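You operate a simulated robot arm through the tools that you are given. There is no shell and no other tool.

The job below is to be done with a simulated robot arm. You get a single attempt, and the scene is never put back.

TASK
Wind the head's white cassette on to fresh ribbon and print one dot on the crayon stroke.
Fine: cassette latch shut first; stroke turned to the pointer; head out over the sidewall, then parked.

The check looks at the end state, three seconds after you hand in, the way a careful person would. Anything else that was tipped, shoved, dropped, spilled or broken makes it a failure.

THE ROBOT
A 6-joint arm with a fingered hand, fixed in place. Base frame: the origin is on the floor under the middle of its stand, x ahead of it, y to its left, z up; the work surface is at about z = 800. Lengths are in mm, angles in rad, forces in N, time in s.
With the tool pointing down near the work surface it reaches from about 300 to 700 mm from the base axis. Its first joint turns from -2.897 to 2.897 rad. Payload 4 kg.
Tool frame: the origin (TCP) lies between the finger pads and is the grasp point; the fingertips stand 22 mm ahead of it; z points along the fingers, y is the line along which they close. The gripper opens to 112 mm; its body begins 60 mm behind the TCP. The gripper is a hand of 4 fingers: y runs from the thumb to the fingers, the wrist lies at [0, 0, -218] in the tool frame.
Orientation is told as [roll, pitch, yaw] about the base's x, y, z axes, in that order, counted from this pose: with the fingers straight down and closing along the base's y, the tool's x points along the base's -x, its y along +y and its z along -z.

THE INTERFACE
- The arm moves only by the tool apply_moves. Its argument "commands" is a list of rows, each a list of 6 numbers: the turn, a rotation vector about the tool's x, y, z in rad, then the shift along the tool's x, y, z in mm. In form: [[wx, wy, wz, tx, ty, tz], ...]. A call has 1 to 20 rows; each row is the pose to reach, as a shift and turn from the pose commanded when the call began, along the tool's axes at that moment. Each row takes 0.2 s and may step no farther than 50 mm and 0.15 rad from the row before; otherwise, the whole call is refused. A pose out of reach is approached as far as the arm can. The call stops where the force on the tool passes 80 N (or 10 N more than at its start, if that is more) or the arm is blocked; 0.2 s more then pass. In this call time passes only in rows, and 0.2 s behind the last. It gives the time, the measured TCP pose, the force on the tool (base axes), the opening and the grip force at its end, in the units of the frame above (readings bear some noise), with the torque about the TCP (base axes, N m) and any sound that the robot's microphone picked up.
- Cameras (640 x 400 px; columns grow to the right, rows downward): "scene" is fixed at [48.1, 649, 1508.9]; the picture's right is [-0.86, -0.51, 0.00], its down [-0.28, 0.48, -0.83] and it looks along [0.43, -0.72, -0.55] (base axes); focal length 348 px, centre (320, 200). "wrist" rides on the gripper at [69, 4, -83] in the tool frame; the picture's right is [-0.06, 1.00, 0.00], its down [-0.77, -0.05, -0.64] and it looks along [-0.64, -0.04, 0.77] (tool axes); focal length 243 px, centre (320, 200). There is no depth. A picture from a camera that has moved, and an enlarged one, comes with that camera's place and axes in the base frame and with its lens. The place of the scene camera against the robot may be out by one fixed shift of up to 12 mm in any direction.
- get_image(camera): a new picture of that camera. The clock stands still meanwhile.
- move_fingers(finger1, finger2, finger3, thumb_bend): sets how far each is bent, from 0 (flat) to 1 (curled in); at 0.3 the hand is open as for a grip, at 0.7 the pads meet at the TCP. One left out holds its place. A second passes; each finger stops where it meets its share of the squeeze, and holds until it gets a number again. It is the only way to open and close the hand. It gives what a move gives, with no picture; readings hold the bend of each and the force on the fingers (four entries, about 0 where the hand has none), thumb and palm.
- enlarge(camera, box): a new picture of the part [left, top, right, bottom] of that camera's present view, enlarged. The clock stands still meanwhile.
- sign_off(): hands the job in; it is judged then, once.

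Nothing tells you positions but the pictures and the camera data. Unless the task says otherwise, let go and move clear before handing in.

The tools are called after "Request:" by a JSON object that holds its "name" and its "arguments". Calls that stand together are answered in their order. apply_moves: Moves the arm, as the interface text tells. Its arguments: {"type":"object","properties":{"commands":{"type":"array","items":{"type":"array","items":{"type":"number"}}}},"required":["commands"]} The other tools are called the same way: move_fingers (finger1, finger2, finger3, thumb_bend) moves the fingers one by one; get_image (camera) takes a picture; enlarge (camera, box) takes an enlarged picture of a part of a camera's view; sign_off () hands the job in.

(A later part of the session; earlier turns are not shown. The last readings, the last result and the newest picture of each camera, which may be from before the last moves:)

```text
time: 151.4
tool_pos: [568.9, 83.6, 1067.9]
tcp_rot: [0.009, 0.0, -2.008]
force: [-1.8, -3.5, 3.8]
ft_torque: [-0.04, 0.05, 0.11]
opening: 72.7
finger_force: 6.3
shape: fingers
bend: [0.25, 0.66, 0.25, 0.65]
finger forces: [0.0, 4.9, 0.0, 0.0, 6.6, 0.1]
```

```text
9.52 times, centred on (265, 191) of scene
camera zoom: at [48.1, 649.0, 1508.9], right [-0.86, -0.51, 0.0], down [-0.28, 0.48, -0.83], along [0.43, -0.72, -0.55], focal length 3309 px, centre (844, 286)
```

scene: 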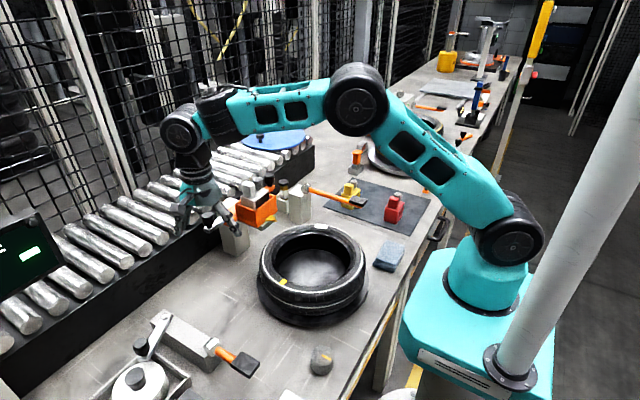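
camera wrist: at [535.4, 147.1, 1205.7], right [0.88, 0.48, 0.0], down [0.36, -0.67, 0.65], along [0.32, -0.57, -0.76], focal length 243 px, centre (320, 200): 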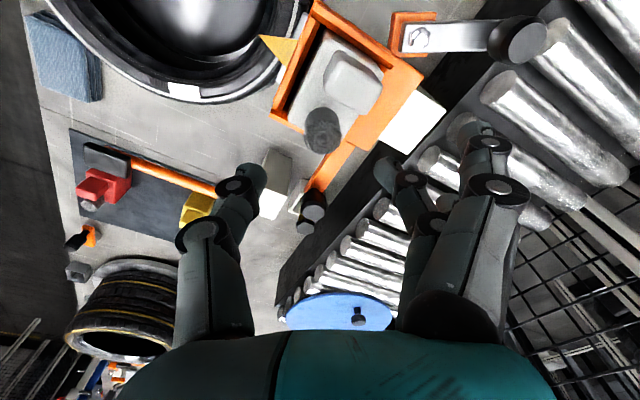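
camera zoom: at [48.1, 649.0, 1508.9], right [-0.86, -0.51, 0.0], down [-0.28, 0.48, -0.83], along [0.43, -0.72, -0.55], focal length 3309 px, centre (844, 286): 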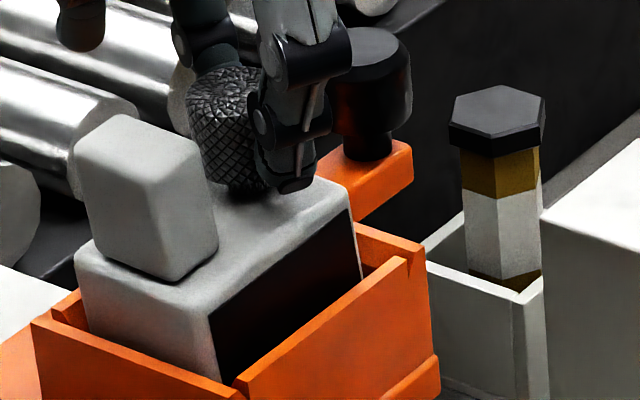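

Request:
{"name": "move_fingers", "arguments": {"finger2": 0.54, "thumb_bend": 0.54}}

Request:
{"name": "apply_moves", "arguments": {"commands": [[0, 0, -0.14, 0, 0, 0], [0, 0, -0.28, 0, 0, 0], [0, 0, -0.42, 0, 0, 0], [0, 0, -0.56, 0, 0, 0], [0, 0, -0.7, 0, 0, 0], [0, 0, -0.84, 0, 0, 0], [0, 0, -0.98, 0, 0, 0], [0, 0, -1.05, 0, 0, 0]]}}

Request:
{"name": "move_fingers", "arguments": {"finger2": 0.75, "thumb_bend": 0.69}}

Request:
{"name": "apply_moves", "arguments": {"commands": [[0, 0, 0.12, 0, 0, 0], [0, 0, 0.24, 0, 0, 0], [0, 0, 0.36, 0, 0, 0], [0, 0, 0.48, 0, 0, 0], [0, 0, 0.6, 0, 0, 0], [0, 0, 0.72, 0, 0, 0], [0, 0, 0.84, 0, 0, 0], [0, 0, 0.96, 0, 0, 0]]}}

Request:
{"name": "enlarge", "arguments": {"camera": "scene", "box": [240, 170, 290, 212]}}

Request:
{"name": "move_fingers", "arguments": {"finger2": 0.54, "thumb_bend": 0.54}}

Request:
{"name": "apply_moves", "arguments": {"commands": [[0, 0, -0.14, 0, 0, 0], [0, 0, -0.28, 0, 0, 0], [0, 0, -0.42, 0, 0, 0], [0, 0, -0.56, 0, 0, 0], [0, 0, -0.7, 0, 0, 0], [0, 0, -0.84, 0, 0, 0], [0, 0, -0.96, 0, 0, 0]]}}

Request:
{"name": "enlarge", "arguments": {"camera": "wrist", "box": [260, 100, 400, 230]}}

```text
time: 152.4
tool_pos: [569.9, 86.0, 1068.8]
tcp_rot: [0.01, -0.002, -2.005]
force: [0.7, -0.9, 0.2]
ft_torque: [-0.02, -0.01, -0.02]
opening: 83.6
finger_force: 0.1
shape: fingers
bend: [0.25, 0.54, 0.25, 0.54]
finger forces: [0.0, 0.1, 0.1, 0.1, 0.1, 0.0]
```

```text
time: 154.2
tool_pos: [569.2, 84.8, 1067.9]
tcp_rot: [0.002, -0.008, -0.953]
force: [0.0, -0.4, -0.2]
ft_torque: [0.01, -0.01, -0.02]
opening: 83.6
finger_force: 0.1
shape: fingers
bend: [0.25, 0.54, 0.25, 0.54]
finger forces: [0.1, 0.1, 0.1, 0.0, 0.0, 0.0]
```

```text
time: 155.2
tool_pos: [568.8, 83.3, 1070.0]
tcp_rot: [0.003, -0.009, -0.955]
force: [0.0, 0.8, 0.2]
ft_torque: [0.01, -0.04, -0.01]
opening: 71.2
finger_force: 6.1
shape: fingers
bend: [0.25, 0.62, 0.25, 0.66]
finger forces: [0.0, 6.3, 0.1, 0.0, 6.0, 0.0]
```

```text
time: 157.0
tool_pos: [569.4, 84.3, 1070.0]
tcp_rot: [0.01, -0.003, -1.918]
force: [-3.6, -6.1, 5.0]
ft_torque: [-0.06, 0.05, 0.07]
opening: 69.7
finger_force: 7.1
shape: fingers
bend: [0.25, 0.65, 0.25, 0.67]
finger forces: [0.1, 4.0, 0.0, 0.0, 9.1, 0.0]
```

```text
9.52 times, centred on (265, 191) of scene
camera zoom: at [48.1, 649.0, 1508.9], right [-0.86, -0.51, 0.0], down [-0.28, 0.48, -0.83], along [0.43, -0.72, -0.55], focal length 3309 px, centre (844, 286)
```

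zoom: 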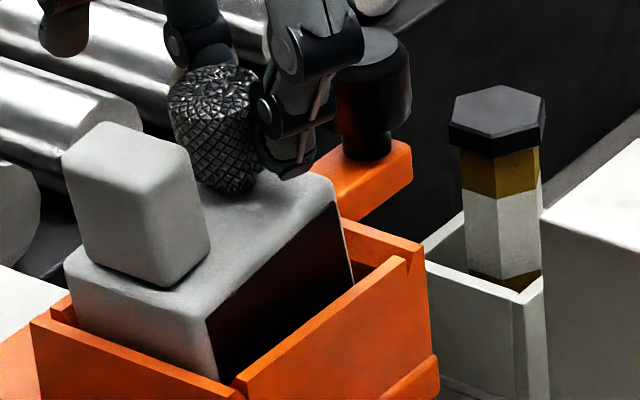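

```text
time: 158.0
tool_pos: [567.9, 83.6, 1068.6]
tcp_rot: [0.009, -0.004, -1.916]
force: [-0.5, -0.2, -0.4]
ft_torque: [-0.01, 0.02, 0.02]
opening: 83.4
finger_force: 0.1
shape: fingers
bend: [0.25, 0.54, 0.25, 0.54]
finger forces: [0.1, 0.1, 0.0, 0.0, 0.0, 0.1]
```

```text
time: 159.6
tool_pos: [569.2, 84.5, 1068.8]
tcp_rot: [0.003, -0.01, -0.952]
force: [0.2, 1.0, 0.3]
ft_torque: [-0.04, 0.01, -0.01]
opening: 83.5
finger_force: 0.1
shape: fingers
bend: [0.25, 0.54, 0.25, 0.54]
finger forces: [0.1, 0.0, 0.0, 0.0, 0.0, 0.0]
```

```text
3.08 times, centred on (330, 165) of wrist
camera zoom: at [531.7, 144.4, 1150.0], right [0.85, 0.53, 0.0], down [0.4, -0.65, 0.65], along [0.34, -0.55, -0.76], focal length 746 px, centre (289, 308)
```

zoom: 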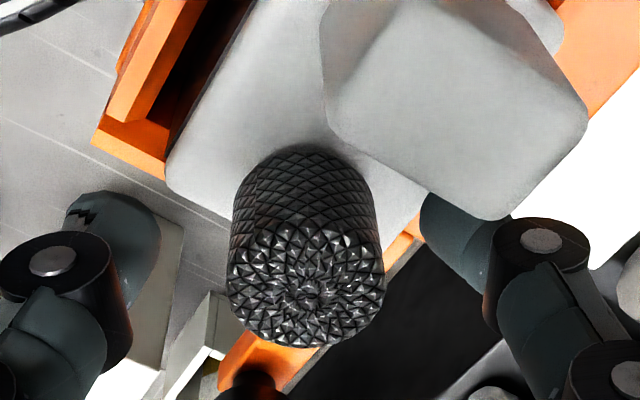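

Six radians clockwise brought no change in the window, and that direction makes the cassette climb. Anticlockwise felt smoother, so I'll wind that way with the same latch setting and watch the window.

Request:
{"name": "apply_moves", "arguments": {"commands": [[0, 0, 0.14, 0, 0, 0], [0, 0, 0.28, 0, 0, 0], [0, 0, 0.42, 0, 0, 0], [0, 0, 0.56, 0, 0, 0], [0, 0, 0.7, 0, 0, 0], [0, 0, 0.84, 0, 0, 0], [0, 0, 0.98, 0, 0, 0], [0, 0, 1.12, 0, 0, 0]]}}

Request:
{"name": "move_fingers", "arguments": {"finger2": 0.74, "thumb_bend": 0.675}}

Request:
{"name": "apply_moves", "arguments": {"commands": [[0, 0, -0.14, 0, 0, 0], [0, 0, -0.28, 0, 0, 0], [0, 0, -0.42, 0, 0, 0], [0, 0, -0.56, 0, 0, 0], [0, 0, -0.7, 0, 0, 0], [0, 0, -0.84, 0, 0, 0], [0, 0, -0.98, 0, 0, 0], [0, 0, -1.12, 0, 0, 0], [0, 0, -1.2, 0, 0, 0]]}}

Request:
{"name": "enlarge", "arguments": {"camera": "scene", "box": [240, 170, 290, 212]}}

Request:
{"name": "move_fingers", "arguments": {"finger2": 0.54, "thumb_bend": 0.54}}

Request:
{"name": "apply_moves", "arguments": {"commands": [[0, 0, 0.14, 0, 0, 0], [0, 0, 0.28, 0, 0, 0], [0, 0, 0.42, 0, 0, 0], [0, 0, 0.56, 0, 0, 0], [0, 0, 0.7, 0, 0, 0], [0, 0, 0.84, 0, 0, 0], [0, 0, 0.98, 0, 0, 0], [0, 0, 1.12, 0, 0, 0], [0, 0, 1.2, 0, 0, 0]]}}

Request:
{"name": "move_fingers", "arguments": {"finger2": 0.74, "thumb_bend": 0.675}}

Request:
{"name": "apply_moves", "arguments": {"commands": [[0, 0, -0.14, 0, 0, 0], [0, 0, -0.28, 0, 0, 0], [0, 0, -0.42, 0, 0, 0], [0, 0, -0.56, 0, 0, 0], [0, 0, -0.7, 0, 0, 0], [0, 0, -0.84, 0, 0, 0], [0, 0, -0.98, 0, 0, 0], [0, 0, -1.12, 0, 0, 0], [0, 0, -1.2, 0, 0, 0]]}}

Request:
{"name": "enlarge", "arguments": {"camera": "scene", "box": [240, 170, 290, 212]}}

```text
time: 161.4
tool_pos: [569.7, 84.5, 1068.6]
tcp_rot: [0.011, -0.001, -2.076]
force: [-0.3, 0.8, -0.1]
ft_torque: [0.01, 0.0, -0.01]
opening: 83.6
finger_force: 0.0
shape: fingers
bend: [0.25, 0.54, 0.25, 0.54]
finger forces: [0.1, 0.0, 0.0, 0.0, 0.0, 0.0]
```

```text
time: 162.4
tool_pos: [570.4, 84.0, 1067.6]
tcp_rot: [0.009, -0.001, -2.074]
force: [-0.1, 0.0, 0.2]
ft_torque: [0.01, 0.0, 0.02]
opening: 73.0
finger_force: 6.0
shape: fingers
bend: [0.25, 0.65, 0.25, 0.64]
finger forces: [0.0, 5.4, 0.1, 0.0, 5.7, 0.1]
```

```text
time: 164.4
tool_pos: [568.6, 83.4, 1067.9]
tcp_rot: [0.003, -0.009, -0.876]
force: [0.4, 0.7, 0.2]
ft_torque: [-0.02, 0.01, -0.01]
opening: 73.0
finger_force: 5.8
shape: fingers
bend: [0.25, 0.65, 0.25, 0.64]
finger forces: [0.0, 5.8, 0.0, 0.1, 5.7, 0.0]
```

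```text
9.52 times, centred on (265, 191) of scene
camera zoom: at [48.1, 649.0, 1508.9], right [-0.86, -0.51, 0.0], down [-0.28, 0.48, -0.83], along [0.43, -0.72, -0.55], focal length 3309 px, centre (844, 286)
```

zoom: 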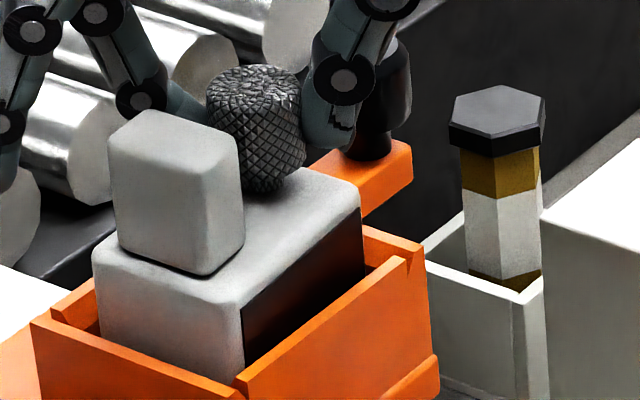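

```text
time: 165.4
tool_pos: [570.4, 83.4, 1067.7]
tcp_rot: [0.002, -0.01, -0.875]
force: [1.0, -0.6, -0.4]
ft_torque: [0.01, -0.01, 0.03]
opening: 83.5
finger_force: 0.1
shape: fingers
bend: [0.25, 0.54, 0.25, 0.54]
finger forces: [0.0, 0.0, 0.1, 0.1, 0.0, 0.1]
```

```text
time: 167.4
tool_pos: [569.8, 84.1, 1068.3]
tcp_rot: [0.009, 0.0, -2.078]
force: [-0.3, -0.5, 0.0]
ft_torque: [0.01, -0.04, 0.0]
opening: 83.4
finger_force: 0.0
shape: fingers
bend: [0.25, 0.54, 0.25, 0.54]
finger forces: [0.0, 0.0, 0.1, 0.0, 0.0, 0.0]
```

```text
time: 168.4
tool_pos: [569.6, 83.1, 1068.1]
tcp_rot: [0.011, -0.003, -2.075]
force: [0.1, -0.2, 0.1]
ft_torque: [0.01, 0.0, 0.02]
opening: 73.0
finger_force: 5.9
shape: fingers
bend: [0.25, 0.65, 0.25, 0.64]
finger forces: [0.1, 5.5, 0.0, 0.0, 5.7, 0.1]
```

```text
time: 170.4
tool_pos: [570.1, 84.3, 1068.6]
tcp_rot: [0.002, -0.009, -0.874]
force: [-0.4, 0.3, -0.3]
ft_torque: [-0.02, 0.02, -0.02]
opening: 73.0
finger_force: 5.8
shape: fingers
bend: [0.25, 0.65, 0.25, 0.64]
finger forces: [0.0, 5.6, 0.0, 0.0, 5.4, 0.0]
```

```text
9.52 times, centred on (265, 191) of scene
camera zoom: at [48.1, 649.0, 1508.9], right [-0.86, -0.51, 0.0], down [-0.28, 0.48, -0.83], along [0.43, -0.72, -0.55], focal length 3309 px, centre (844, 286)
```

zoom: 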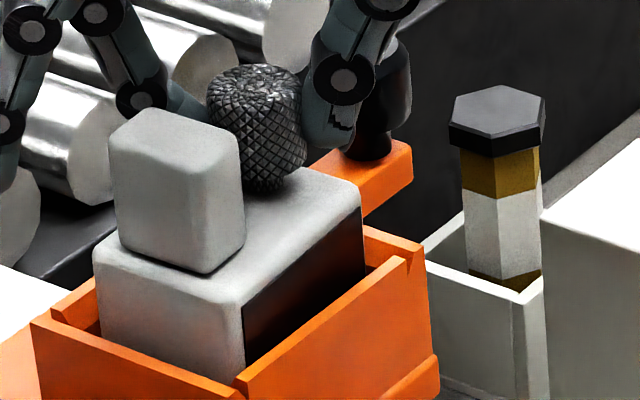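

Anticlockwise turns freely with no strain, while clockwise was resisted, which fits a ratchet. I'll keep winding anticlockwise and keep checking the window.

Request:
{"name": "move_fingers", "arguments": {"finger2": 0.54, "thumb_bend": 0.54}}

Request:
{"name": "apply_moves", "arguments": {"commands": [[0, 0, 0.14, 0, 0, 0], [0, 0, 0.28, 0, 0, 0], [0, 0, 0.42, 0, 0, 0], [0, 0, 0.56, 0, 0, 0], [0, 0, 0.7, 0, 0, 0], [0, 0, 0.84, 0, 0, 0], [0, 0, 0.98, 0, 0, 0], [0, 0, 1.12, 0, 0, 0], [0, 0, 1.2, 0, 0, 0]]}}

Request:
{"name": "move_fingers", "arguments": {"finger2": 0.74, "thumb_bend": 0.675}}

Request:
{"name": "apply_moves", "arguments": {"commands": [[0, 0, -0.14, 0, 0, 0], [0, 0, -0.28, 0, 0, 0], [0, 0, -0.42, 0, 0, 0], [0, 0, -0.56, 0, 0, 0], [0, 0, -0.7, 0, 0, 0], [0, 0, -0.84, 0, 0, 0], [0, 0, -0.98, 0, 0, 0], [0, 0, -1.12, 0, 0, 0], [0, 0, -1.2, 0, 0, 0]]}}

Request:
{"name": "move_fingers", "arguments": {"finger2": 0.54, "thumb_bend": 0.54}}

Request:
{"name": "apply_moves", "arguments": {"commands": [[0, 0, 0.14, 0, 0, 0], [0, 0, 0.28, 0, 0, 0], [0, 0, 0.42, 0, 0, 0], [0, 0, 0.56, 0, 0, 0], [0, 0, 0.7, 0, 0, 0], [0, 0, 0.84, 0, 0, 0], [0, 0, 0.98, 0, 0, 0], [0, 0, 1.12, 0, 0, 0], [0, 0, 1.2, 0, 0, 0]]}}

Request:
{"name": "move_fingers", "arguments": {"finger2": 0.74, "thumb_bend": 0.675}}

Request:
{"name": "apply_moves", "arguments": {"commands": [[0, 0, -0.14, 0, 0, 0], [0, 0, -0.28, 0, 0, 0], [0, 0, -0.42, 0, 0, 0], [0, 0, -0.56, 0, 0, 0], [0, 0, -0.7, 0, 0, 0], [0, 0, -0.84, 0, 0, 0], [0, 0, -0.98, 0, 0, 0], [0, 0, -1.12, 0, 0, 0], [0, 0, -1.2, 0, 0, 0]]}}

Request:
{"name": "enlarge", "arguments": {"camera": "scene", "box": [240, 170, 290, 212]}}

```text
time: 171.4
tool_pos: [569.0, 84.7, 1068.8]
tcp_rot: [0.002, -0.008, -0.875]
force: [-0.2, -0.6, -0.6]
ft_torque: [0.04, -0.01, 0.0]
opening: 83.5
finger_force: 0.1
shape: fingers
bend: [0.25, 0.54, 0.25, 0.54]
finger forces: [0.0, 0.0, 0.1, 0.0, 0.0, 0.0]
```

```text
time: 173.4
tool_pos: [569.9, 85.6, 1069.6]
tcp_rot: [0.01, -0.002, -2.077]
force: [-0.2, 0.2, 0.6]
ft_torque: [0.02, 0.02, 0.02]
opening: 83.6
finger_force: 0.0
shape: fingers
bend: [0.25, 0.54, 0.25, 0.54]
finger forces: [0.1, 0.0, 0.0, 0.0, 0.1, 0.0]
```

```text
time: 174.4
tool_pos: [568.3, 84.2, 1069.7]
tcp_rot: [0.008, -0.003, -2.074]
force: [-0.6, 0.4, 0.0]
ft_torque: [0.02, -0.01, -0.01]
opening: 72.5
finger_force: 5.8
shape: fingers
bend: [0.25, 0.65, 0.25, 0.64]
finger forces: [0.0, 5.5, 0.0, 0.0, 5.6, 0.0]
```

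```text
time: 176.4
tool_pos: [570.4, 82.3, 1069.3]
tcp_rot: [0.003, -0.009, -0.873]
force: [-0.6, 1.1, 0.9]
ft_torque: [0.03, 0.03, -0.03]
opening: 73.2
finger_force: 5.1
shape: fingers
bend: [0.25, 0.65, 0.25, 0.64]
finger forces: [0.0, 5.5, 0.0, 0.0, 5.1, 0.0]
```

```text
time: 177.4
tool_pos: [569.7, 83.9, 1067.9]
tcp_rot: [0.002, -0.012, -0.874]
force: [0.8, -0.9, -0.5]
ft_torque: [-0.02, -0.02, -0.04]
opening: 83.4
finger_force: 0.0
shape: fingers
bend: [0.25, 0.54, 0.25, 0.54]
finger forces: [0.0, 0.0, 0.0, 0.0, 0.0, 0.0]
```

```text
time: 179.4
tool_pos: [569.5, 84.5, 1069.1]
tcp_rot: [0.009, -0.003, -2.077]
force: [-1.0, -0.4, -0.7]
ft_torque: [-0.01, -0.03, -0.05]
opening: 83.7
finger_force: 0.1
shape: fingers
bend: [0.25, 0.54, 0.25, 0.54]
finger forces: [0.0, 0.0, 0.0, 0.0, 0.0, 0.0]
```

```text
time: 180.4
tool_pos: [569.0, 85.4, 1068.7]
tcp_rot: [0.006, -0.001, -2.076]
force: [-0.3, -0.4, -0.6]
ft_torque: [0.02, 0.01, 0.01]
opening: 73.1
finger_force: 5.7
shape: fingers
bend: [0.25, 0.64, 0.25, 0.64]
finger forces: [0.1, 5.6, 0.0, 0.1, 5.6, 0.0]
```

```text
time: 182.4
tool_pos: [569.6, 84.2, 1068.7]
tcp_rot: [0.001, -0.01, -0.872]
force: [-0.2, 0.0, -0.1]
ft_torque: [0.01, 0.06, -0.03]
opening: 73.0
finger_force: 5.5
shape: fingers
bend: [0.25, 0.65, 0.25, 0.64]
finger forces: [0.1, 5.3, 0.1, 0.0, 5.0, 0.0]
```

```text
9.52 times, centred on (265, 191) of scene
camera zoom: at [48.1, 649.0, 1508.9], right [-0.86, -0.51, 0.0], down [-0.28, 0.48, -0.83], along [0.43, -0.72, -0.55], focal length 3309 px, centre (844, 286)
```

zoom: 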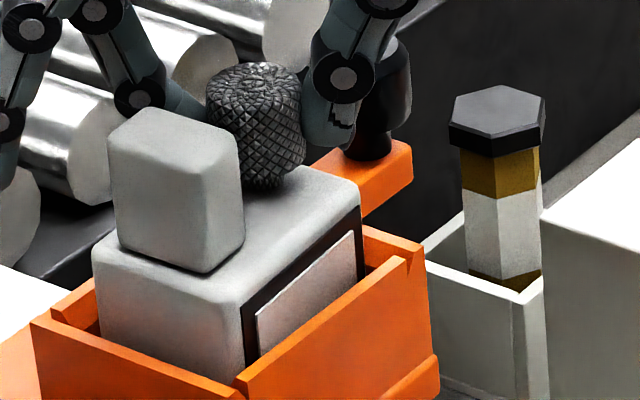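

The window has turned white inside its black frame, so the cassette is now on fresh ribbon. I'll release, lift away, and move over to the tyre to turn the stroke round to the pointer.

Request:
{"name": "move_fingers", "arguments": {"finger2": 0.45, "thumb_bend": 0.45}}

Request:
{"name": "apply_moves", "arguments": {"commands": [[0, 0, 0, 0, 0, -18], [0, 0, 0, 0, 0, -36], [0, 0, 0, 0, 0, -54]]}}

Request:
{"name": "apply_moves", "arguments": {"commands": [[0, 0, -0.13, 18, -9, 0], [0, 0, -0.26, 35, -18, 0], [0, 0, -0.39, 53, -28, 0], [0, 0, -0.52, 70, -37, 0], [0, 0, -0.65, 88, -46, 10], [0, 0, -0.78, 106, -56, 20], [0, 0, -0.91, 123, -65, 35], [0, 0, -1.04, 141, -74, 50], [0, 0, -1.17, 159, -83, 65], [0, 0, -1.3, 176, -93, 80], [0, 0, -1.43, 194, -102, 90], [0, 0, -1.55, 211, -111, 100], [0, 0, -1.66, 229, -120, 110]]}}

Request:
{"name": "move_fingers", "arguments": {"finger1": 0.36, "finger2": 0.36, "finger3": 0.36, "thumb_bend": 0.36}}

Request:
{"name": "get_image", "arguments": {"camera": "wrist"}}

Request:
{"name": "get_image", "arguments": {"camera": "scene"}}

```text
time: 183.4
tool_pos: [569.2, 83.6, 1068.0]
tcp_rot: [0.002, -0.011, -0.876]
force: [0.9, 0.0, 0.1]
ft_torque: [0.03, 0.01, 0.01]
opening: 96.1
finger_force: 0.0
shape: fingers
bend: [0.25, 0.45, 0.25, 0.45]
finger forces: [0.1, 0.0, 0.0, 0.0, 0.0, 0.1]
```

```text
time: 184.2
tool_pos: [567.7, 84.6, 1124.6]
tcp_rot: [0.002, -0.01, -0.876]
force: [-0.4, -0.1, 0.3]
ft_torque: [-0.01, 0.0, 0.03]
opening: 96.4
finger_force: 0.2
shape: fingers
bend: [0.25, 0.45, 0.25, 0.45]
finger forces: [0.0, 0.0, 0.0, 0.0, 0.1, 0.0]
```

```text
time: 187.0
tool_pos: [331.0, 182.4, 1011.5]
tcp_rot: [-0.01, -0.002, 0.787]
force: [-0.4, 0.1, -0.7]
ft_torque: [-0.01, 0.03, -0.02]
opening: 96.3
finger_force: 0.0
shape: fingers
bend: [0.25, 0.45, 0.25, 0.45]
finger forces: [0.0, 0.1, 0.0, 0.0, 0.0, 0.1]
```

```text
time: 188.0
tool_pos: [331.6, 182.8, 1010.8]
tcp_rot: [-0.01, 0.0, 0.785]
force: [-0.2, -0.3, 0.7]
ft_torque: [0.02, -0.01, 0.04]
opening: 97.2
finger_force: 0.1
shape: fingers
bend: [0.36, 0.36, 0.36, 0.36]
finger forces: [0.0, 0.1, 0.1, 0.0, 0.0, 0.0]
```

```text
taken
camera wrist: at [277.9, 138.0, 1092.8], right [-0.66, 0.75, -0.01], down [0.57, 0.51, 0.64], along [0.49, 0.42, -0.77], focal length 243 px, centre (320, 200)
```

wrist: 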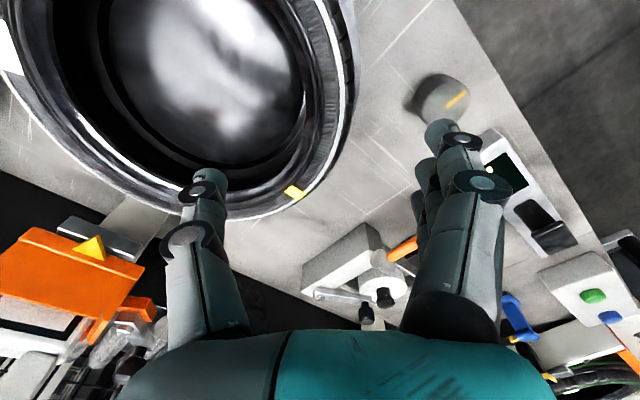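

```text
taken
```

scene: 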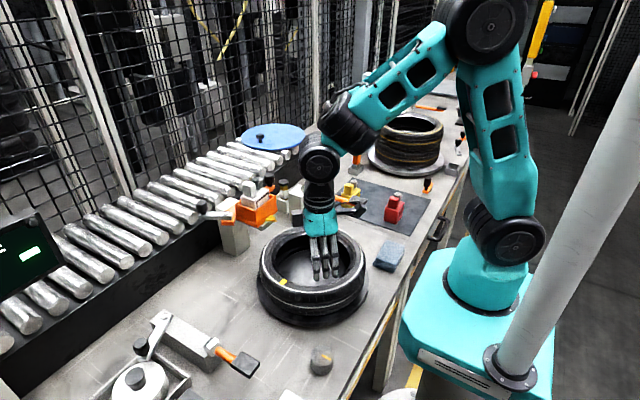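

Request:
{"name": "apply_moves", "arguments": {"commands": [[0, 0, 0, 4, 4, 25], [0, 0, 0, 9, 9, 50], [0, 0, 0, 9, 9, 70]]}}

Request:
{"name": "get_image", "arguments": {"camera": "wrist"}}

Request:
{"name": "enlarge", "arguments": {"camera": "scene", "box": [240, 190, 400, 330]}}

```text
time: 188.8
tool_pos: [318.6, 181.5, 940.2]
tcp_rot: [-0.009, -0.003, 0.784]
force: [1.0, 0.5, 0.5]
ft_torque: [-0.01, -0.01, 0.0]
opening: 97.0
finger_force: 0.0
shape: fingers
bend: [0.36, 0.36, 0.36, 0.36]
finger forces: [0.1, 0.1, 0.0, 0.0, 0.0, 0.0]
```

```text
taken
camera wrist: at [265.2, 136.7, 1022.7], right [-0.66, 0.75, -0.01], down [0.57, 0.51, 0.64], along [0.49, 0.42, -0.77], focal length 243 px, centre (320, 200)
```

wrist: 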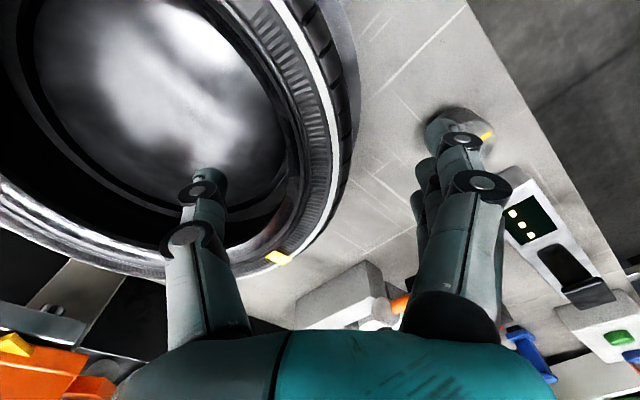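

```text
2.86 times, centred on (320, 260) of scene
camera zoom: at [48.1, 649.0, 1508.9], right [-0.86, -0.51, 0.0], down [-0.28, 0.48, -0.83], along [0.43, -0.72, -0.55], focal length 993 px, centre (320, 29)
```

zoom: 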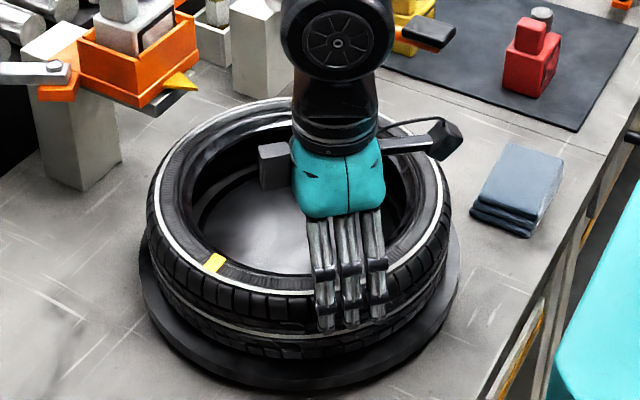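

Request:
{"name": "apply_moves", "arguments": {"commands": [[0, 0, 0, 0, 0, 13], [0, 0, 0, 0, 0, 26], [0, 0, 0, 0, 0, 38]]}}

Request:
{"name": "move_fingers", "arguments": {"finger1": 0.52, "finger2": 0.52, "finger3": 0.52, "thumb_bend": 0.52}}

Request:
{"name": "get_image", "arguments": {"camera": "wrist"}}

```text
time: 189.6
tool_pos: [319.0, 181.9, 902.9]
tcp_rot: [-0.011, -0.002, 0.784]
force: [-0.2, 0.5, 0.1]
ft_torque: [0.01, 0.0, -0.03]
opening: 96.7
finger_force: 0.1
shape: fingers
bend: [0.36, 0.36, 0.36, 0.36]
finger forces: [0.0, 0.0, 0.0, 0.1, 0.1, 0.0]
```

```text
time: 190.6
tool_pos: [318.6, 182.2, 902.5]
tcp_rot: [-0.01, 0.0, 0.788]
force: [-0.1, 0.8, -0.7]
ft_torque: [0.01, 0.0, 0.02]
opening: 52.5
finger_force: 0.0
shape: fingers
bend: [0.52, 0.52, 0.52, 0.52]
finger forces: [0.0, 0.0, 0.1, 0.0, 0.0, 0.1]
```

```text
taken
camera wrist: at [266.6, 137.2, 985.8], right [-0.66, 0.75, -0.01], down [0.57, 0.51, 0.64], along [0.49, 0.42, -0.77], focal length 243 px, centre (320, 200)
```

wrist: 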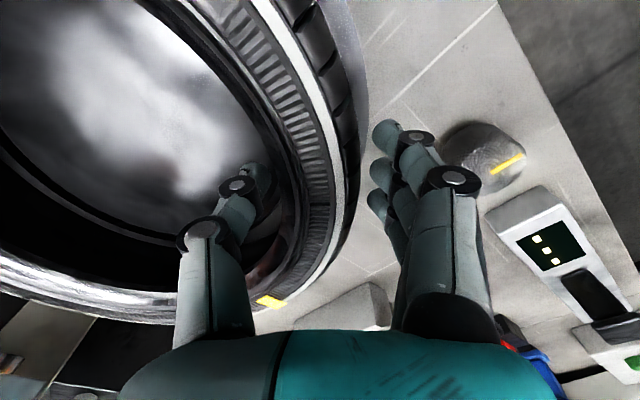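

Request:
{"name": "move_fingers", "arguments": {"finger1": 0.6, "finger2": 0.6, "finger3": 0.6, "thumb_bend": 0.57}}

Request:
{"name": "get_image", "arguments": {"camera": "wrist"}}

```text
time: 191.6
tool_pos: [320.2, 181.7, 902.9]
tcp_rot: [-0.008, -0.001, 0.788]
force: [-4.6, 4.6, 0.1]
ft_torque: [0.08, 0.06, 0.0]
opening: 40.1
finger_force: 3.0
shape: fingers
bend: [0.57, 0.57, 0.58, 0.56]
finger forces: [1.9, 2.4, 1.9, 0.0, 0.0, 0.0]
```

```text
taken
camera wrist: at [266.4, 137.4, 985.7], right [-0.66, 0.75, -0.01], down [0.57, 0.51, 0.64], along [0.49, 0.42, -0.77], focal length 243 px, centre (320, 200)
```

wrist: 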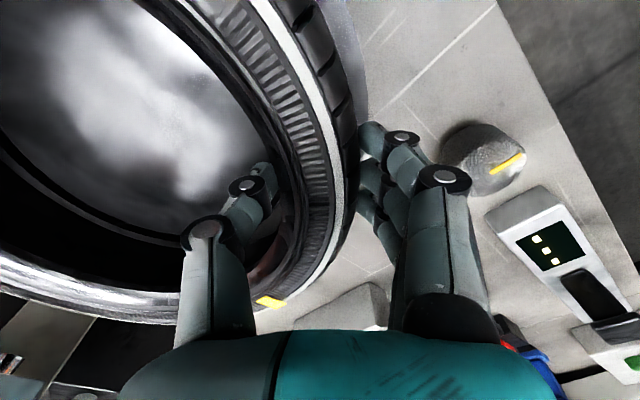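

Request:
{"name": "move_fingers", "arguments": {"thumb_bend": 0.62}}

Request:
{"name": "apply_moves", "arguments": {"commands": [[0, 0, 0, 0, -2, 0], [0, 0, 0, 0, -3, 0]]}}

```text
time: 192.6
tool_pos: [318.8, 180.9, 903.1]
tcp_rot: [-0.011, -0.002, 0.784]
force: [-1.5, 0.3, 0.1]
ft_torque: [0.07, 0.02, -0.01]
opening: 37.3
finger_force: 4.6
shape: fingers
bend: [0.57, 0.57, 0.57, 0.6]
finger forces: [1.7, 2.1, 1.5, 0.0, 4.1, 0.0]
```

```text
time: 193.2
tool_pos: [320.3, 180.1, 902.6]
tcp_rot: [-0.009, -0.001, 0.785]
force: [-5.0, 5.6, 4.8]
ft_torque: [0.2, 0.15, -0.03]
opening: 37.4
finger_force: 5.8
shape: fingers
bend: [0.57, 0.56, 0.57, 0.6]
finger forces: [3.1, 3.6, 3.0, 0.0, 2.4, 0.1]
```

Request:
{"name": "move_fingers", "arguments": {"finger1": 0.65, "finger2": 0.65, "finger3": 0.65, "thumb_bend": 0.68}}

Request:
{"name": "apply_moves", "arguments": {"commands": [[0, 0, 0.05, -5.5, -0.1, 0], [0, 0, 0.1, -11, -0.5, 0], [0, 0, 0.15, -16.5, -1.2, 0]]}}

Request:
{"name": "get_image", "arguments": {"camera": "wrist"}}

Request:
{"name": "enlarge", "arguments": {"camera": "scene", "box": [240, 190, 400, 330]}}

```text
time: 194.2
tool_pos: [320.2, 181.9, 903.0]
tcp_rot: [-0.007, -0.001, 0.786]
force: [-6.9, 6.3, 1.6]
ft_torque: [0.17, 0.18, -0.02]
opening: 35.9
finger_force: 12.8
shape: fingers
bend: [0.58, 0.57, 0.58, 0.63]
finger forces: [5.6, 6.1, 5.7, 0.0, 8.1, 0.0]
```

```text
time: 195.0
tool_pos: [333.4, 189.4, 902.4]
tcp_rot: [-0.011, -0.002, 0.633]
force: [-2.8, 4.3, 0.1]
ft_torque: [0.12, 0.11, 0.01]
opening: 35.8
finger_force: 11.9
shape: fingers
bend: [0.58, 0.57, 0.58, 0.63]
finger forces: [4.7, 5.1, 4.5, 0.0, 9.4, 0.0]
```

```text
taken
camera wrist: at [274.4, 154.2, 985.0], right [-0.54, 0.84, -0.01], down [0.64, 0.42, 0.64], along [0.55, 0.34, -0.76], focal length 243 px, centre (320, 200)
```

wrist: 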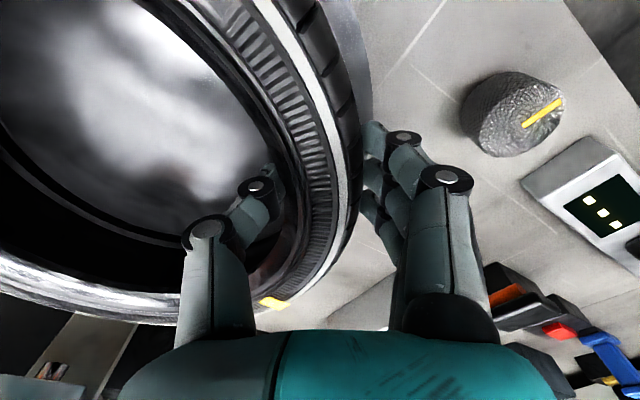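

```text
2.86 times, centred on (320, 260) of scene
camera zoom: at [48.1, 649.0, 1508.9], right [-0.86, -0.51, 0.0], down [-0.28, 0.48, -0.83], along [0.43, -0.72, -0.55], focal length 993 px, centre (320, 29)
```

zoom: 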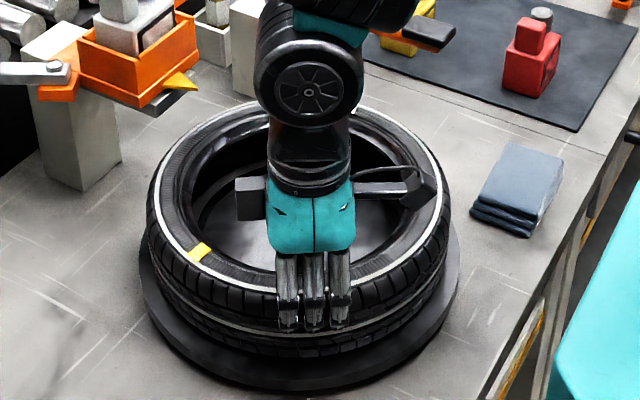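

The tyre turns easily with my hand, and the stroke follows. I'll sweep it clockwise most of the way, then measure and fine-tune.

Request:
{"name": "apply_moves", "arguments": {"commands": [[0, 0, 0.13, -14.3, -0.9, 0], [0, 0, 0.26, -28.3, -3.7, 0], [0, 0, 0.39, -41.8, -8.3, 0], [0, 0, 0.52, -54.7, -14.5, 0], [0, 0, 0.65, -66.6, -22.4, 0], [0, 0, 0.78, -77.4, -31.8, 0], [0, 0, 0.91, -86.8, -42.5, 0], [0, 0, 1.04, -94.9, -54.3, 0], [0, 0, 1.17, -101.3, -67.1, 0]]}}

Request:
{"name": "get_image", "arguments": {"camera": "wrist"}}

Request:
{"name": "enlarge", "arguments": {"camera": "scene", "box": [220, 170, 400, 330]}}

```text
time: 197.0
tool_pos: [455.6, 197.0, 902.2]
tcp_rot: [-0.002, -0.01, -0.538]
force: [3.5, 3.0, 0.6]
ft_torque: [0.05, -0.03, 0.08]
opening: 35.7
finger_force: 11.2
shape: fingers
bend: [0.59, 0.58, 0.58, 0.63]
finger forces: [4.4, 5.1, 4.5, 0.0, 9.1, 0.0]
```

```text
taken
camera wrist: at [397.7, 238.0, 984.6], right [0.57, 0.82, 0.0], down [0.63, -0.43, 0.65], along [0.54, -0.37, -0.76], focal length 243 px, centre (320, 200)
```

wrist: 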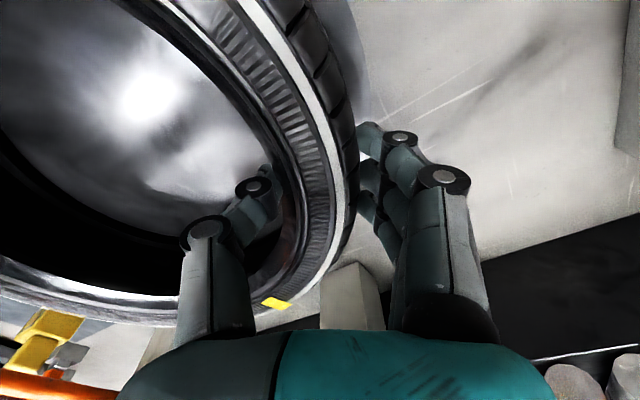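

```text
2.50 times, centred on (310, 250) of scene
camera zoom: at [48.1, 649.0, 1508.9], right [-0.86, -0.51, 0.0], down [-0.28, 0.48, -0.83], along [0.43, -0.72, -0.55], focal length 869 px, centre (345, 75)
```

zoom: 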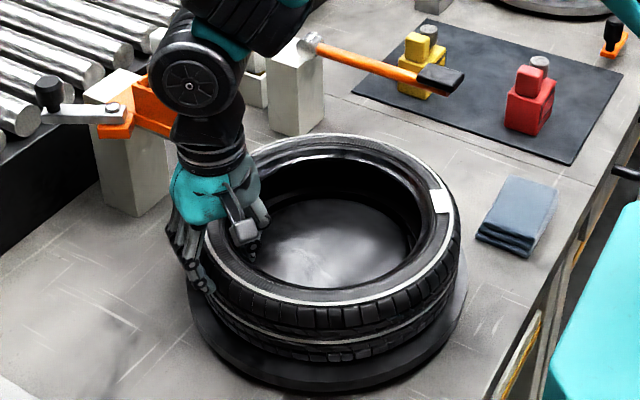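

Request:
{"name": "apply_moves", "arguments": {"commands": [[0, 0, 0.06, -6.6, -0.2, 0], [0, 0, 0.12, -13.2, -0.8, 0], [0, 0, 0.17, -18.6, -1.6, 0]]}}

Request:
{"name": "move_fingers", "arguments": {"finger1": 0.5, "finger2": 0.5, "finger3": 0.5, "thumb_bend": 0.5}}

Request:
{"name": "apply_moves", "arguments": {"commands": [[0, 0, 0, 0, 0, -20], [0, 0, 0, 0, 0, -45], [0, 0, 0, 10, 0, -80], [0, 0, 0, 30, 0, -120]]}}

Request:
{"name": "get_image", "arguments": {"camera": "wrist"}}

```text
time: 197.8
tool_pos: [469.6, 185.3, 903.6]
tcp_rot: [-0.004, -0.011, -0.708]
force: [2.5, 2.0, 0.6]
ft_torque: [0.04, -0.03, 0.09]
opening: 35.3
finger_force: 11.1
shape: fingers
bend: [0.59, 0.58, 0.58, 0.63]
finger forces: [3.8, 4.8, 4.4, 0.0, 9.5, 0.0]
```

```text
time: 198.8
tool_pos: [470.2, 186.8, 903.3]
tcp_rot: [0.0, -0.01, -0.706]
force: [-0.3, -0.5, 0.4]
ft_torque: [0.01, 0.0, 0.03]
opening: 56.8
finger_force: 0.1
shape: fingers
bend: [0.5, 0.5, 0.5, 0.5]
finger forces: [0.1, 0.0, 0.0, 0.1, 0.1, 0.0]
```

```text
time: 199.8
tool_pos: [446.9, 206.2, 1023.3]
tcp_rot: [0.001, -0.008, -0.704]
force: [0.5, 0.1, 0.0]
ft_torque: [0.01, 0.01, 0.0]
opening: 57.1
finger_force: 0.1
shape: fingers
bend: [0.5, 0.5, 0.5, 0.5]
finger forces: [0.0, 0.0, 0.0, 0.1, 0.1, 0.0]
```

```text
taken
camera wrist: at [396.5, 255.9, 1104.5], right [0.7, 0.72, 0.0], down [0.55, -0.53, 0.65], along [0.47, -0.45, -0.76], focal length 243 px, centre (320, 200)
```

wrist: 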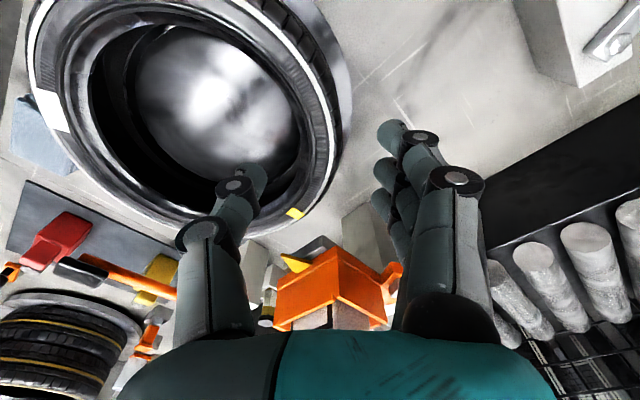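

Request:
{"name": "apply_moves", "arguments": {"commands": [[0, 0, 0, 0, 0, -40], [0, 0, -0.1, -6, -12, -70], [0, 0, -0.22, -14, -29, -95], [0, 0, -0.34, -22, -46, -107], [0, 0, -0.46, -30, -63, -107], [0, 0, -0.58, -38, -80, -107], [0, 0, -0.704, -46, -96, -107]]}}

Request:
{"name": "get_image", "arguments": {"camera": "wrist"}}

Request:
{"name": "enlarge", "arguments": {"camera": "wrist", "box": [260, 90, 380, 190]}}

```text
time: 201.4
tool_pos: [417.5, 103.2, 1130.5]
tcp_rot: [-0.006, -0.006, 0.001]
force: [0.5, 0.0, 0.1]
ft_torque: [-0.01, 0.0, 0.01]
opening: 57.0
finger_force: 0.0
shape: fingers
bend: [0.5, 0.5, 0.5, 0.5]
finger forces: [0.0, 0.0, 0.0, 0.0, 0.0, 0.0]
```

```text
taken
camera wrist: at [348.0, 108.7, 1211.5], right [0.06, 1.0, -0.01], down [0.76, -0.04, 0.65], along [0.65, -0.04, -0.76], focal length 243 px, centre (320, 200)
```

wrist: 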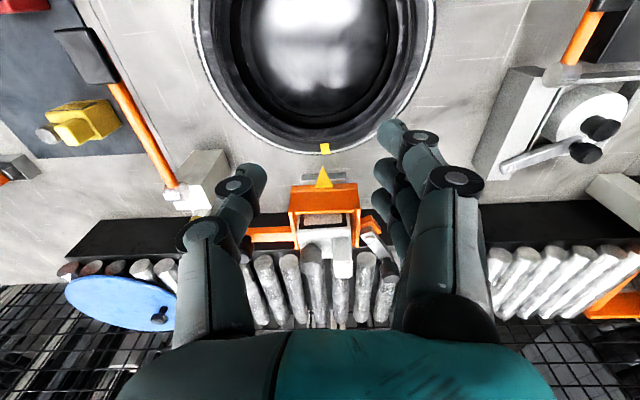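

```text
4.00 times, centred on (320, 140) of wrist
camera zoom: at [348.0, 108.7, 1211.5], right [0.06, 1.0, -0.01], down [0.76, -0.04, 0.65], along [0.65, -0.04, -0.76], focal length 970 px, centre (320, 440)
```

zoom: 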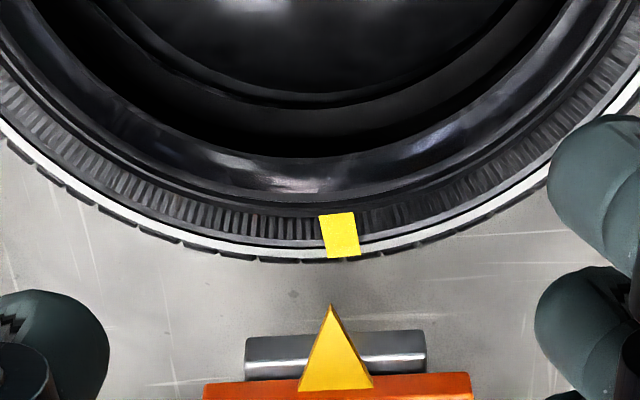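

The stroke is within about 1° of the pointer: stroke at y≈104.6, pointer tip at y≈102.1. I'll re-grip the tyre once more for a small 2–3 mm correction so the dot lands centrally.

Request:
{"name": "apply_moves", "arguments": {"commands": [[0, 0, -0.03, 6, 18, 20], [0, 0, -0.06, 13, 36, 50], [0, 0, -0.09, 19, 54, 85], [0, 0, -0.12, 25, 72, 120], [0, 0, -0.15, 31, 90, 155], [0, 0, -0.175, 37.6, 108, 190]]}}

Request:
{"name": "get_image", "arguments": {"camera": "wrist"}}

```text
time: 202.8
tool_pos: [382.5, 212.3, 939.7]
tcp_rot: [-0.007, -0.007, 0.175]
force: [-0.1, 0.5, 0.4]
ft_torque: [0.0, 0.0, -0.04]
opening: 57.0
finger_force: 0.2
shape: fingers
bend: [0.5, 0.5, 0.5, 0.5]
finger forces: [0.1, 0.1, 0.0, 0.0, 0.0, 0.1]
```

```text
taken
camera wrist: at [313.2, 205.2, 1022.1], right [-0.11, 0.99, -0.01], down [0.76, 0.09, 0.65], along [0.64, 0.07, -0.76], focal length 243 px, centre (320, 200)
```

wrist: 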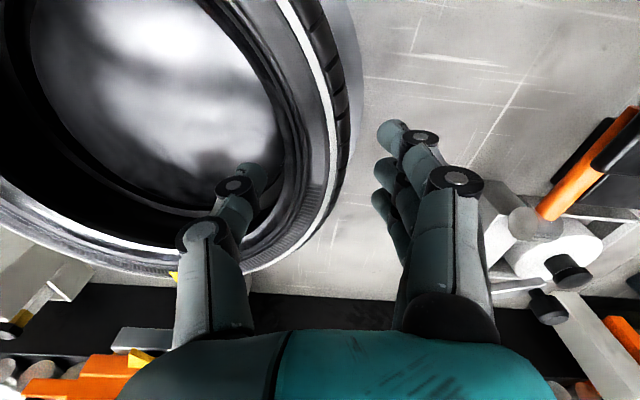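

Request:
{"name": "move_fingers", "arguments": {"finger1": 0.45, "finger2": 0.45, "finger3": 0.45, "thumb_bend": 0.47}}

Request:
{"name": "apply_moves", "arguments": {"commands": [[0, 0, 0, 0, 1, 13], [0, 0, 0, 0, 2, 26], [0, 0, 0, 0, 2, 37]]}}

Request:
{"name": "move_fingers", "arguments": {"finger1": 0.6, "finger2": 0.6, "finger3": 0.6, "thumb_bend": 0.63}}

Request:
{"name": "apply_moves", "arguments": {"commands": [[0, 0, 0.011, -1.2, 0, 0], [0, 0, 0.022, -2.4, 0, 0]]}}

Request:
{"name": "move_fingers", "arguments": {"finger1": 0.45, "finger2": 0.45, "finger3": 0.45, "thumb_bend": 0.47}}

Request:
{"name": "apply_moves", "arguments": {"commands": [[0, 0, 0, 0, 0, -20], [0, 0, 0, 0, 0, -45], [0, 0, 0.05, -8, -20, -80], [0, 0, 0.1, -16, -45, -115], [0, 0, 0.15, -26, -75, -150], [0, 0, 0.153, -36, -105, -185], [0, 0, 0.153, -38, -110, -225]]}}

Request:
{"name": "enlarge", "arguments": {"camera": "wrist", "box": [260, 90, 380, 190]}}

```text
time: 203.8
tool_pos: [382.7, 211.3, 941.0]
tcp_rot: [-0.007, -0.007, 0.177]
force: [-0.4, 0.2, -0.7]
ft_torque: [0.04, 0.01, -0.01]
opening: 68.1
finger_force: 0.1
shape: fingers
bend: [0.45, 0.45, 0.45, 0.47]
finger forces: [0.0, 0.1, 0.0, 0.0, 0.1, 0.0]
```

```text
time: 204.6
tool_pos: [381.8, 213.2, 902.2]
tcp_rot: [-0.007, -0.007, 0.174]
force: [-0.5, -0.3, 0.7]
ft_torque: [0.01, -0.02, 0.0]
opening: 68.2
finger_force: 0.0
shape: fingers
bend: [0.45, 0.45, 0.45, 0.47]
finger forces: [0.0, 0.0, 0.1, 0.0, 0.0, 0.0]
```

```text
time: 205.6
tool_pos: [381.2, 212.4, 902.6]
tcp_rot: [-0.008, -0.005, 0.174]
force: [1.6, -5.7, -0.1]
ft_torque: [-0.09, -0.04, -0.04]
opening: 39.1
finger_force: 5.4
shape: fingers
bend: [0.58, 0.58, 0.59, 0.59]
finger forces: [0.8, 1.0, 0.4, 0.0, 7.7, 0.1]
```

```text
time: 206.2
tool_pos: [383.6, 212.9, 902.7]
tcp_rot: [-0.006, -0.005, 0.151]
force: [1.0, -5.4, 0.6]
ft_torque: [-0.06, 0.01, -0.05]
opening: 39.0
finger_force: 5.1
shape: fingers
bend: [0.58, 0.58, 0.59, 0.59]
finger forces: [1.0, 1.2, 0.5, 0.1, 7.5, 0.0]
```

```text
time: 207.2
tool_pos: [383.6, 213.3, 902.7]
tcp_rot: [-0.007, -0.006, 0.152]
force: [-0.7, -0.3, 0.6]
ft_torque: [0.01, -0.03, 0.0]
opening: 67.8
finger_force: 0.2
shape: fingers
bend: [0.45, 0.45, 0.45, 0.47]
finger forces: [0.0, 0.0, 0.0, 0.0, 0.1, 0.0]
```

```text
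time: 208.8
tool_pos: [437.8, 108.0, 1127.9]
tcp_rot: [-0.008, -0.006, 0.0]
force: [-0.3, -0.4, 0.0]
ft_torque: [-0.02, 0.01, 0.0]
opening: 67.8
finger_force: 0.1
shape: fingers
bend: [0.45, 0.45, 0.45, 0.47]
finger forces: [0.0, 0.0, 0.0, 0.0, 0.1, 0.0]
```

```text
4.00 times, centred on (320, 140) of wrist
camera zoom: at [367.1, 115.1, 1209.1], right [0.06, 1.0, -0.01], down [0.76, -0.05, 0.65], along [0.65, -0.05, -0.76], focal length 970 px, centre (320, 440)
```

zoom: 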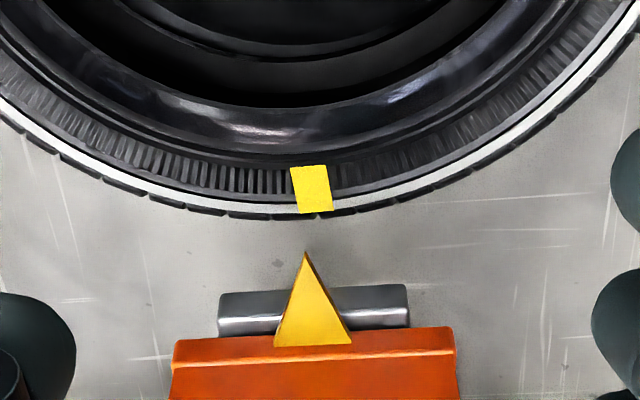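

The stroke is now in line with the pointer to within about half a millimetre. Next I'll bring the hand to the head's fixed handle knob, near (617, −17), to slide the head out over the sidewall.

Request:
{"name": "apply_moves", "arguments": {"commands": [[0, 0, 0.133, -7, -28, 0], [0, 0, 0.266, -14, -56, 5], [0, 0, 0.4, -21, -84, 10], [0, 0, 0.533, -28, -112, 15], [0, 0, 0.666, -35, -140, 20], [0, 0, 0.8, -42, -168, 20]]}}

Request:
{"name": "apply_moves", "arguments": {"commands": [[0, 0, 0.128, -10, 20, 2], [0, 0, 0.256, -19, 39, 6], [0, 0, 0.384, -29, 59, 10], [0, 0, 0.512, -39, 78, 15], [0, 0, 0.64, -49, 98, 20], [0, 0, 0.77, -58, 117, 23]]}}

Request:
{"name": "get_image", "arguments": {"camera": "wrist"}}

Request:
{"name": "get_image", "arguments": {"camera": "scene"}}

```text
time: 210.2
tool_pos: [479.0, -58.7, 1110.1]
tcp_rot: [0.002, -0.01, -0.804]
force: [-1.0, -0.5, 0.0]
ft_torque: [0.03, 0.03, -0.02]
opening: 68.1
finger_force: 0.1
shape: fingers
bend: [0.45, 0.45, 0.45, 0.47]
finger forces: [0.1, 0.1, 0.0, 0.0, 0.0, 0.0]
```

```text
time: 211.6
tool_pos: [603.2, -19.2, 1089.0]
tcp_rot: [0.01, -0.008, -1.573]
force: [-0.5, 0.9, 0.1]
ft_torque: [0.01, -0.01, 0.0]
opening: 67.7
finger_force: 0.1
shape: fingers
bend: [0.45, 0.45, 0.45, 0.47]
finger forces: [0.0, 0.0, 0.0, 0.0, 0.1, 0.0]
```

```text
taken
camera wrist: at [606.1, 52.1, 1170.5], right [1.0, -0.07, 0.01], down [-0.06, -0.76, 0.65], along [-0.04, -0.65, -0.76], focal length 243 px, centre (320, 200)
```

wrist: 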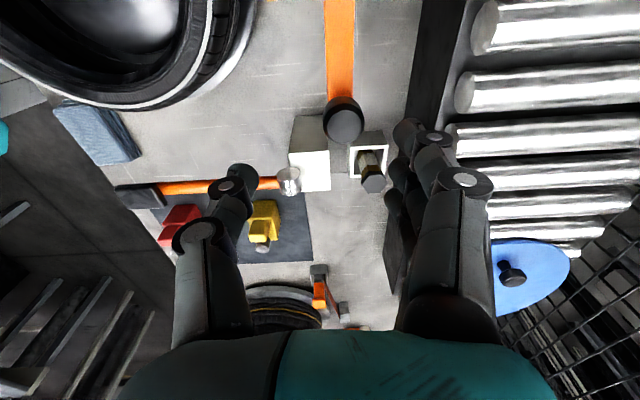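

```text
taken
```

scene: 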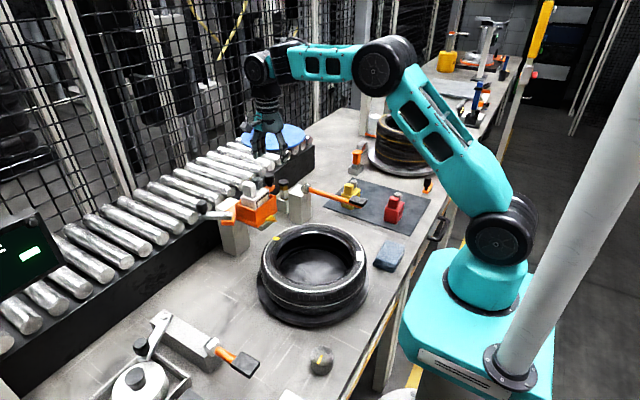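

Request:
{"name": "apply_moves", "arguments": {"commands": [[0, 0, 0, 1, 16.8, 10], [0, 0, 0, 1.2, 16.8, 35], [0, 0, 0, 1.2, 16.8, 60], [0, 0, 0, 1.2, 16.8, 78]]}}

Request:
{"name": "get_image", "arguments": {"camera": "wrist"}}

```text
time: 212.6
tool_pos: [620.7, -17.5, 1009.0]
tcp_rot: [0.006, -0.008, -1.573]
force: [0.3, -0.2, 0.2]
ft_torque: [0.01, 0.01, 0.01]
opening: 67.9
finger_force: 0.0
shape: fingers
bend: [0.45, 0.45, 0.45, 0.47]
finger forces: [0.0, 0.0, 0.0, 0.1, 0.0, 0.0]
```

```text
taken
camera wrist: at [624.4, 53.3, 1091.1], right [1.0, -0.06, 0.01], down [-0.05, -0.76, 0.65], along [-0.04, -0.65, -0.76], focal length 243 px, centre (320, 200)
```

wrist: 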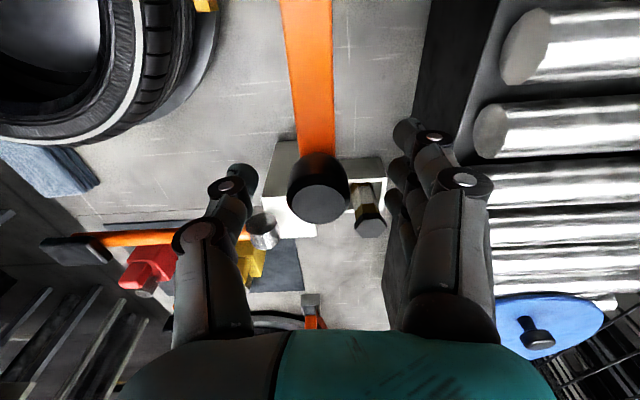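

Request:
{"name": "move_fingers", "arguments": {"finger1": 0.61, "finger2": 0.61, "finger3": 0.61, "thumb_bend": 0.6}}

Request:
{"name": "apply_moves", "arguments": {"commands": [[0, 0, 0, 0, -5, 0], [0, 0, 0, 0, -10, 0], [0, 0, 0, 0, -15, 0], [0, 0, 0, 0, -20, 0], [0, 0, 0, 0, -25, 0]]}}

Request:
{"name": "get_image", "arguments": {"camera": "wrist"}}

Request:
{"name": "enlarge", "arguments": {"camera": "scene", "box": [180, 150, 340, 260]}}

```text
time: 213.6
tool_pos: [620.9, -16.6, 1008.8]
tcp_rot: [0.008, -0.007, -1.571]
force: [-0.7, 0.3, 0.2]
ft_torque: [0.01, -0.02, -0.06]
opening: 31.0
finger_force: 0.0
shape: fingers
bend: [0.61, 0.6, 0.61, 0.59]
finger forces: [0.1, 0.3, 0.0, 0.0, 0.7, 0.0]
```

```text
time: 214.8
tool_pos: [596.7, -17.4, 1009.1]
tcp_rot: [0.007, -0.008, -1.57]
force: [2.2, 0.3, 0.2]
ft_torque: [0.0, -0.05, -0.01]
opening: 30.3
finger_force: 1.0
shape: fingers
bend: [0.61, 0.58, 0.61, 0.6]
finger forces: [0.1, 2.2, 0.0, 0.0, 0.0, 0.0]
```

```text
taken
camera wrist: at [599.4, 53.9, 1091.7], right [1.0, -0.06, 0.01], down [-0.05, -0.76, 0.65], along [-0.04, -0.65, -0.76], focal length 243 px, centre (320, 200)
```

wrist: 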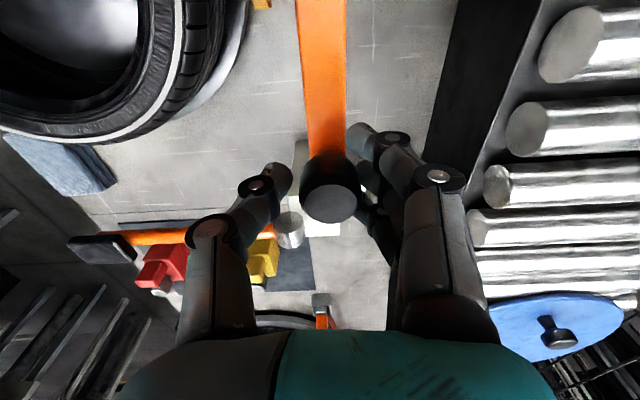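

```text
3.64 times, centred on (260, 205) of scene
camera zoom: at [48.1, 649.0, 1508.9], right [-0.86, -0.51, 0.0], down [-0.28, 0.48, -0.83], along [0.43, -0.72, -0.55], focal length 1264 px, centre (538, 182)
```

zoom: 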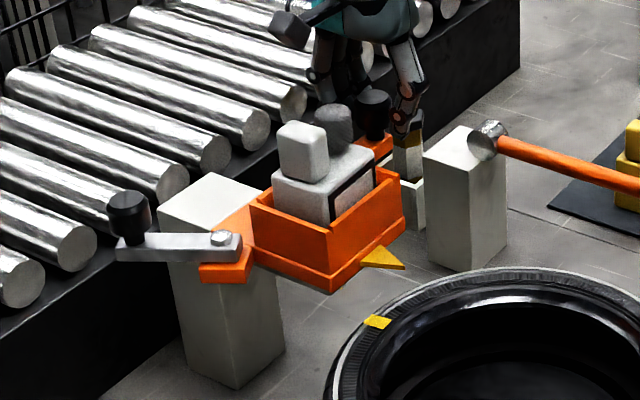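

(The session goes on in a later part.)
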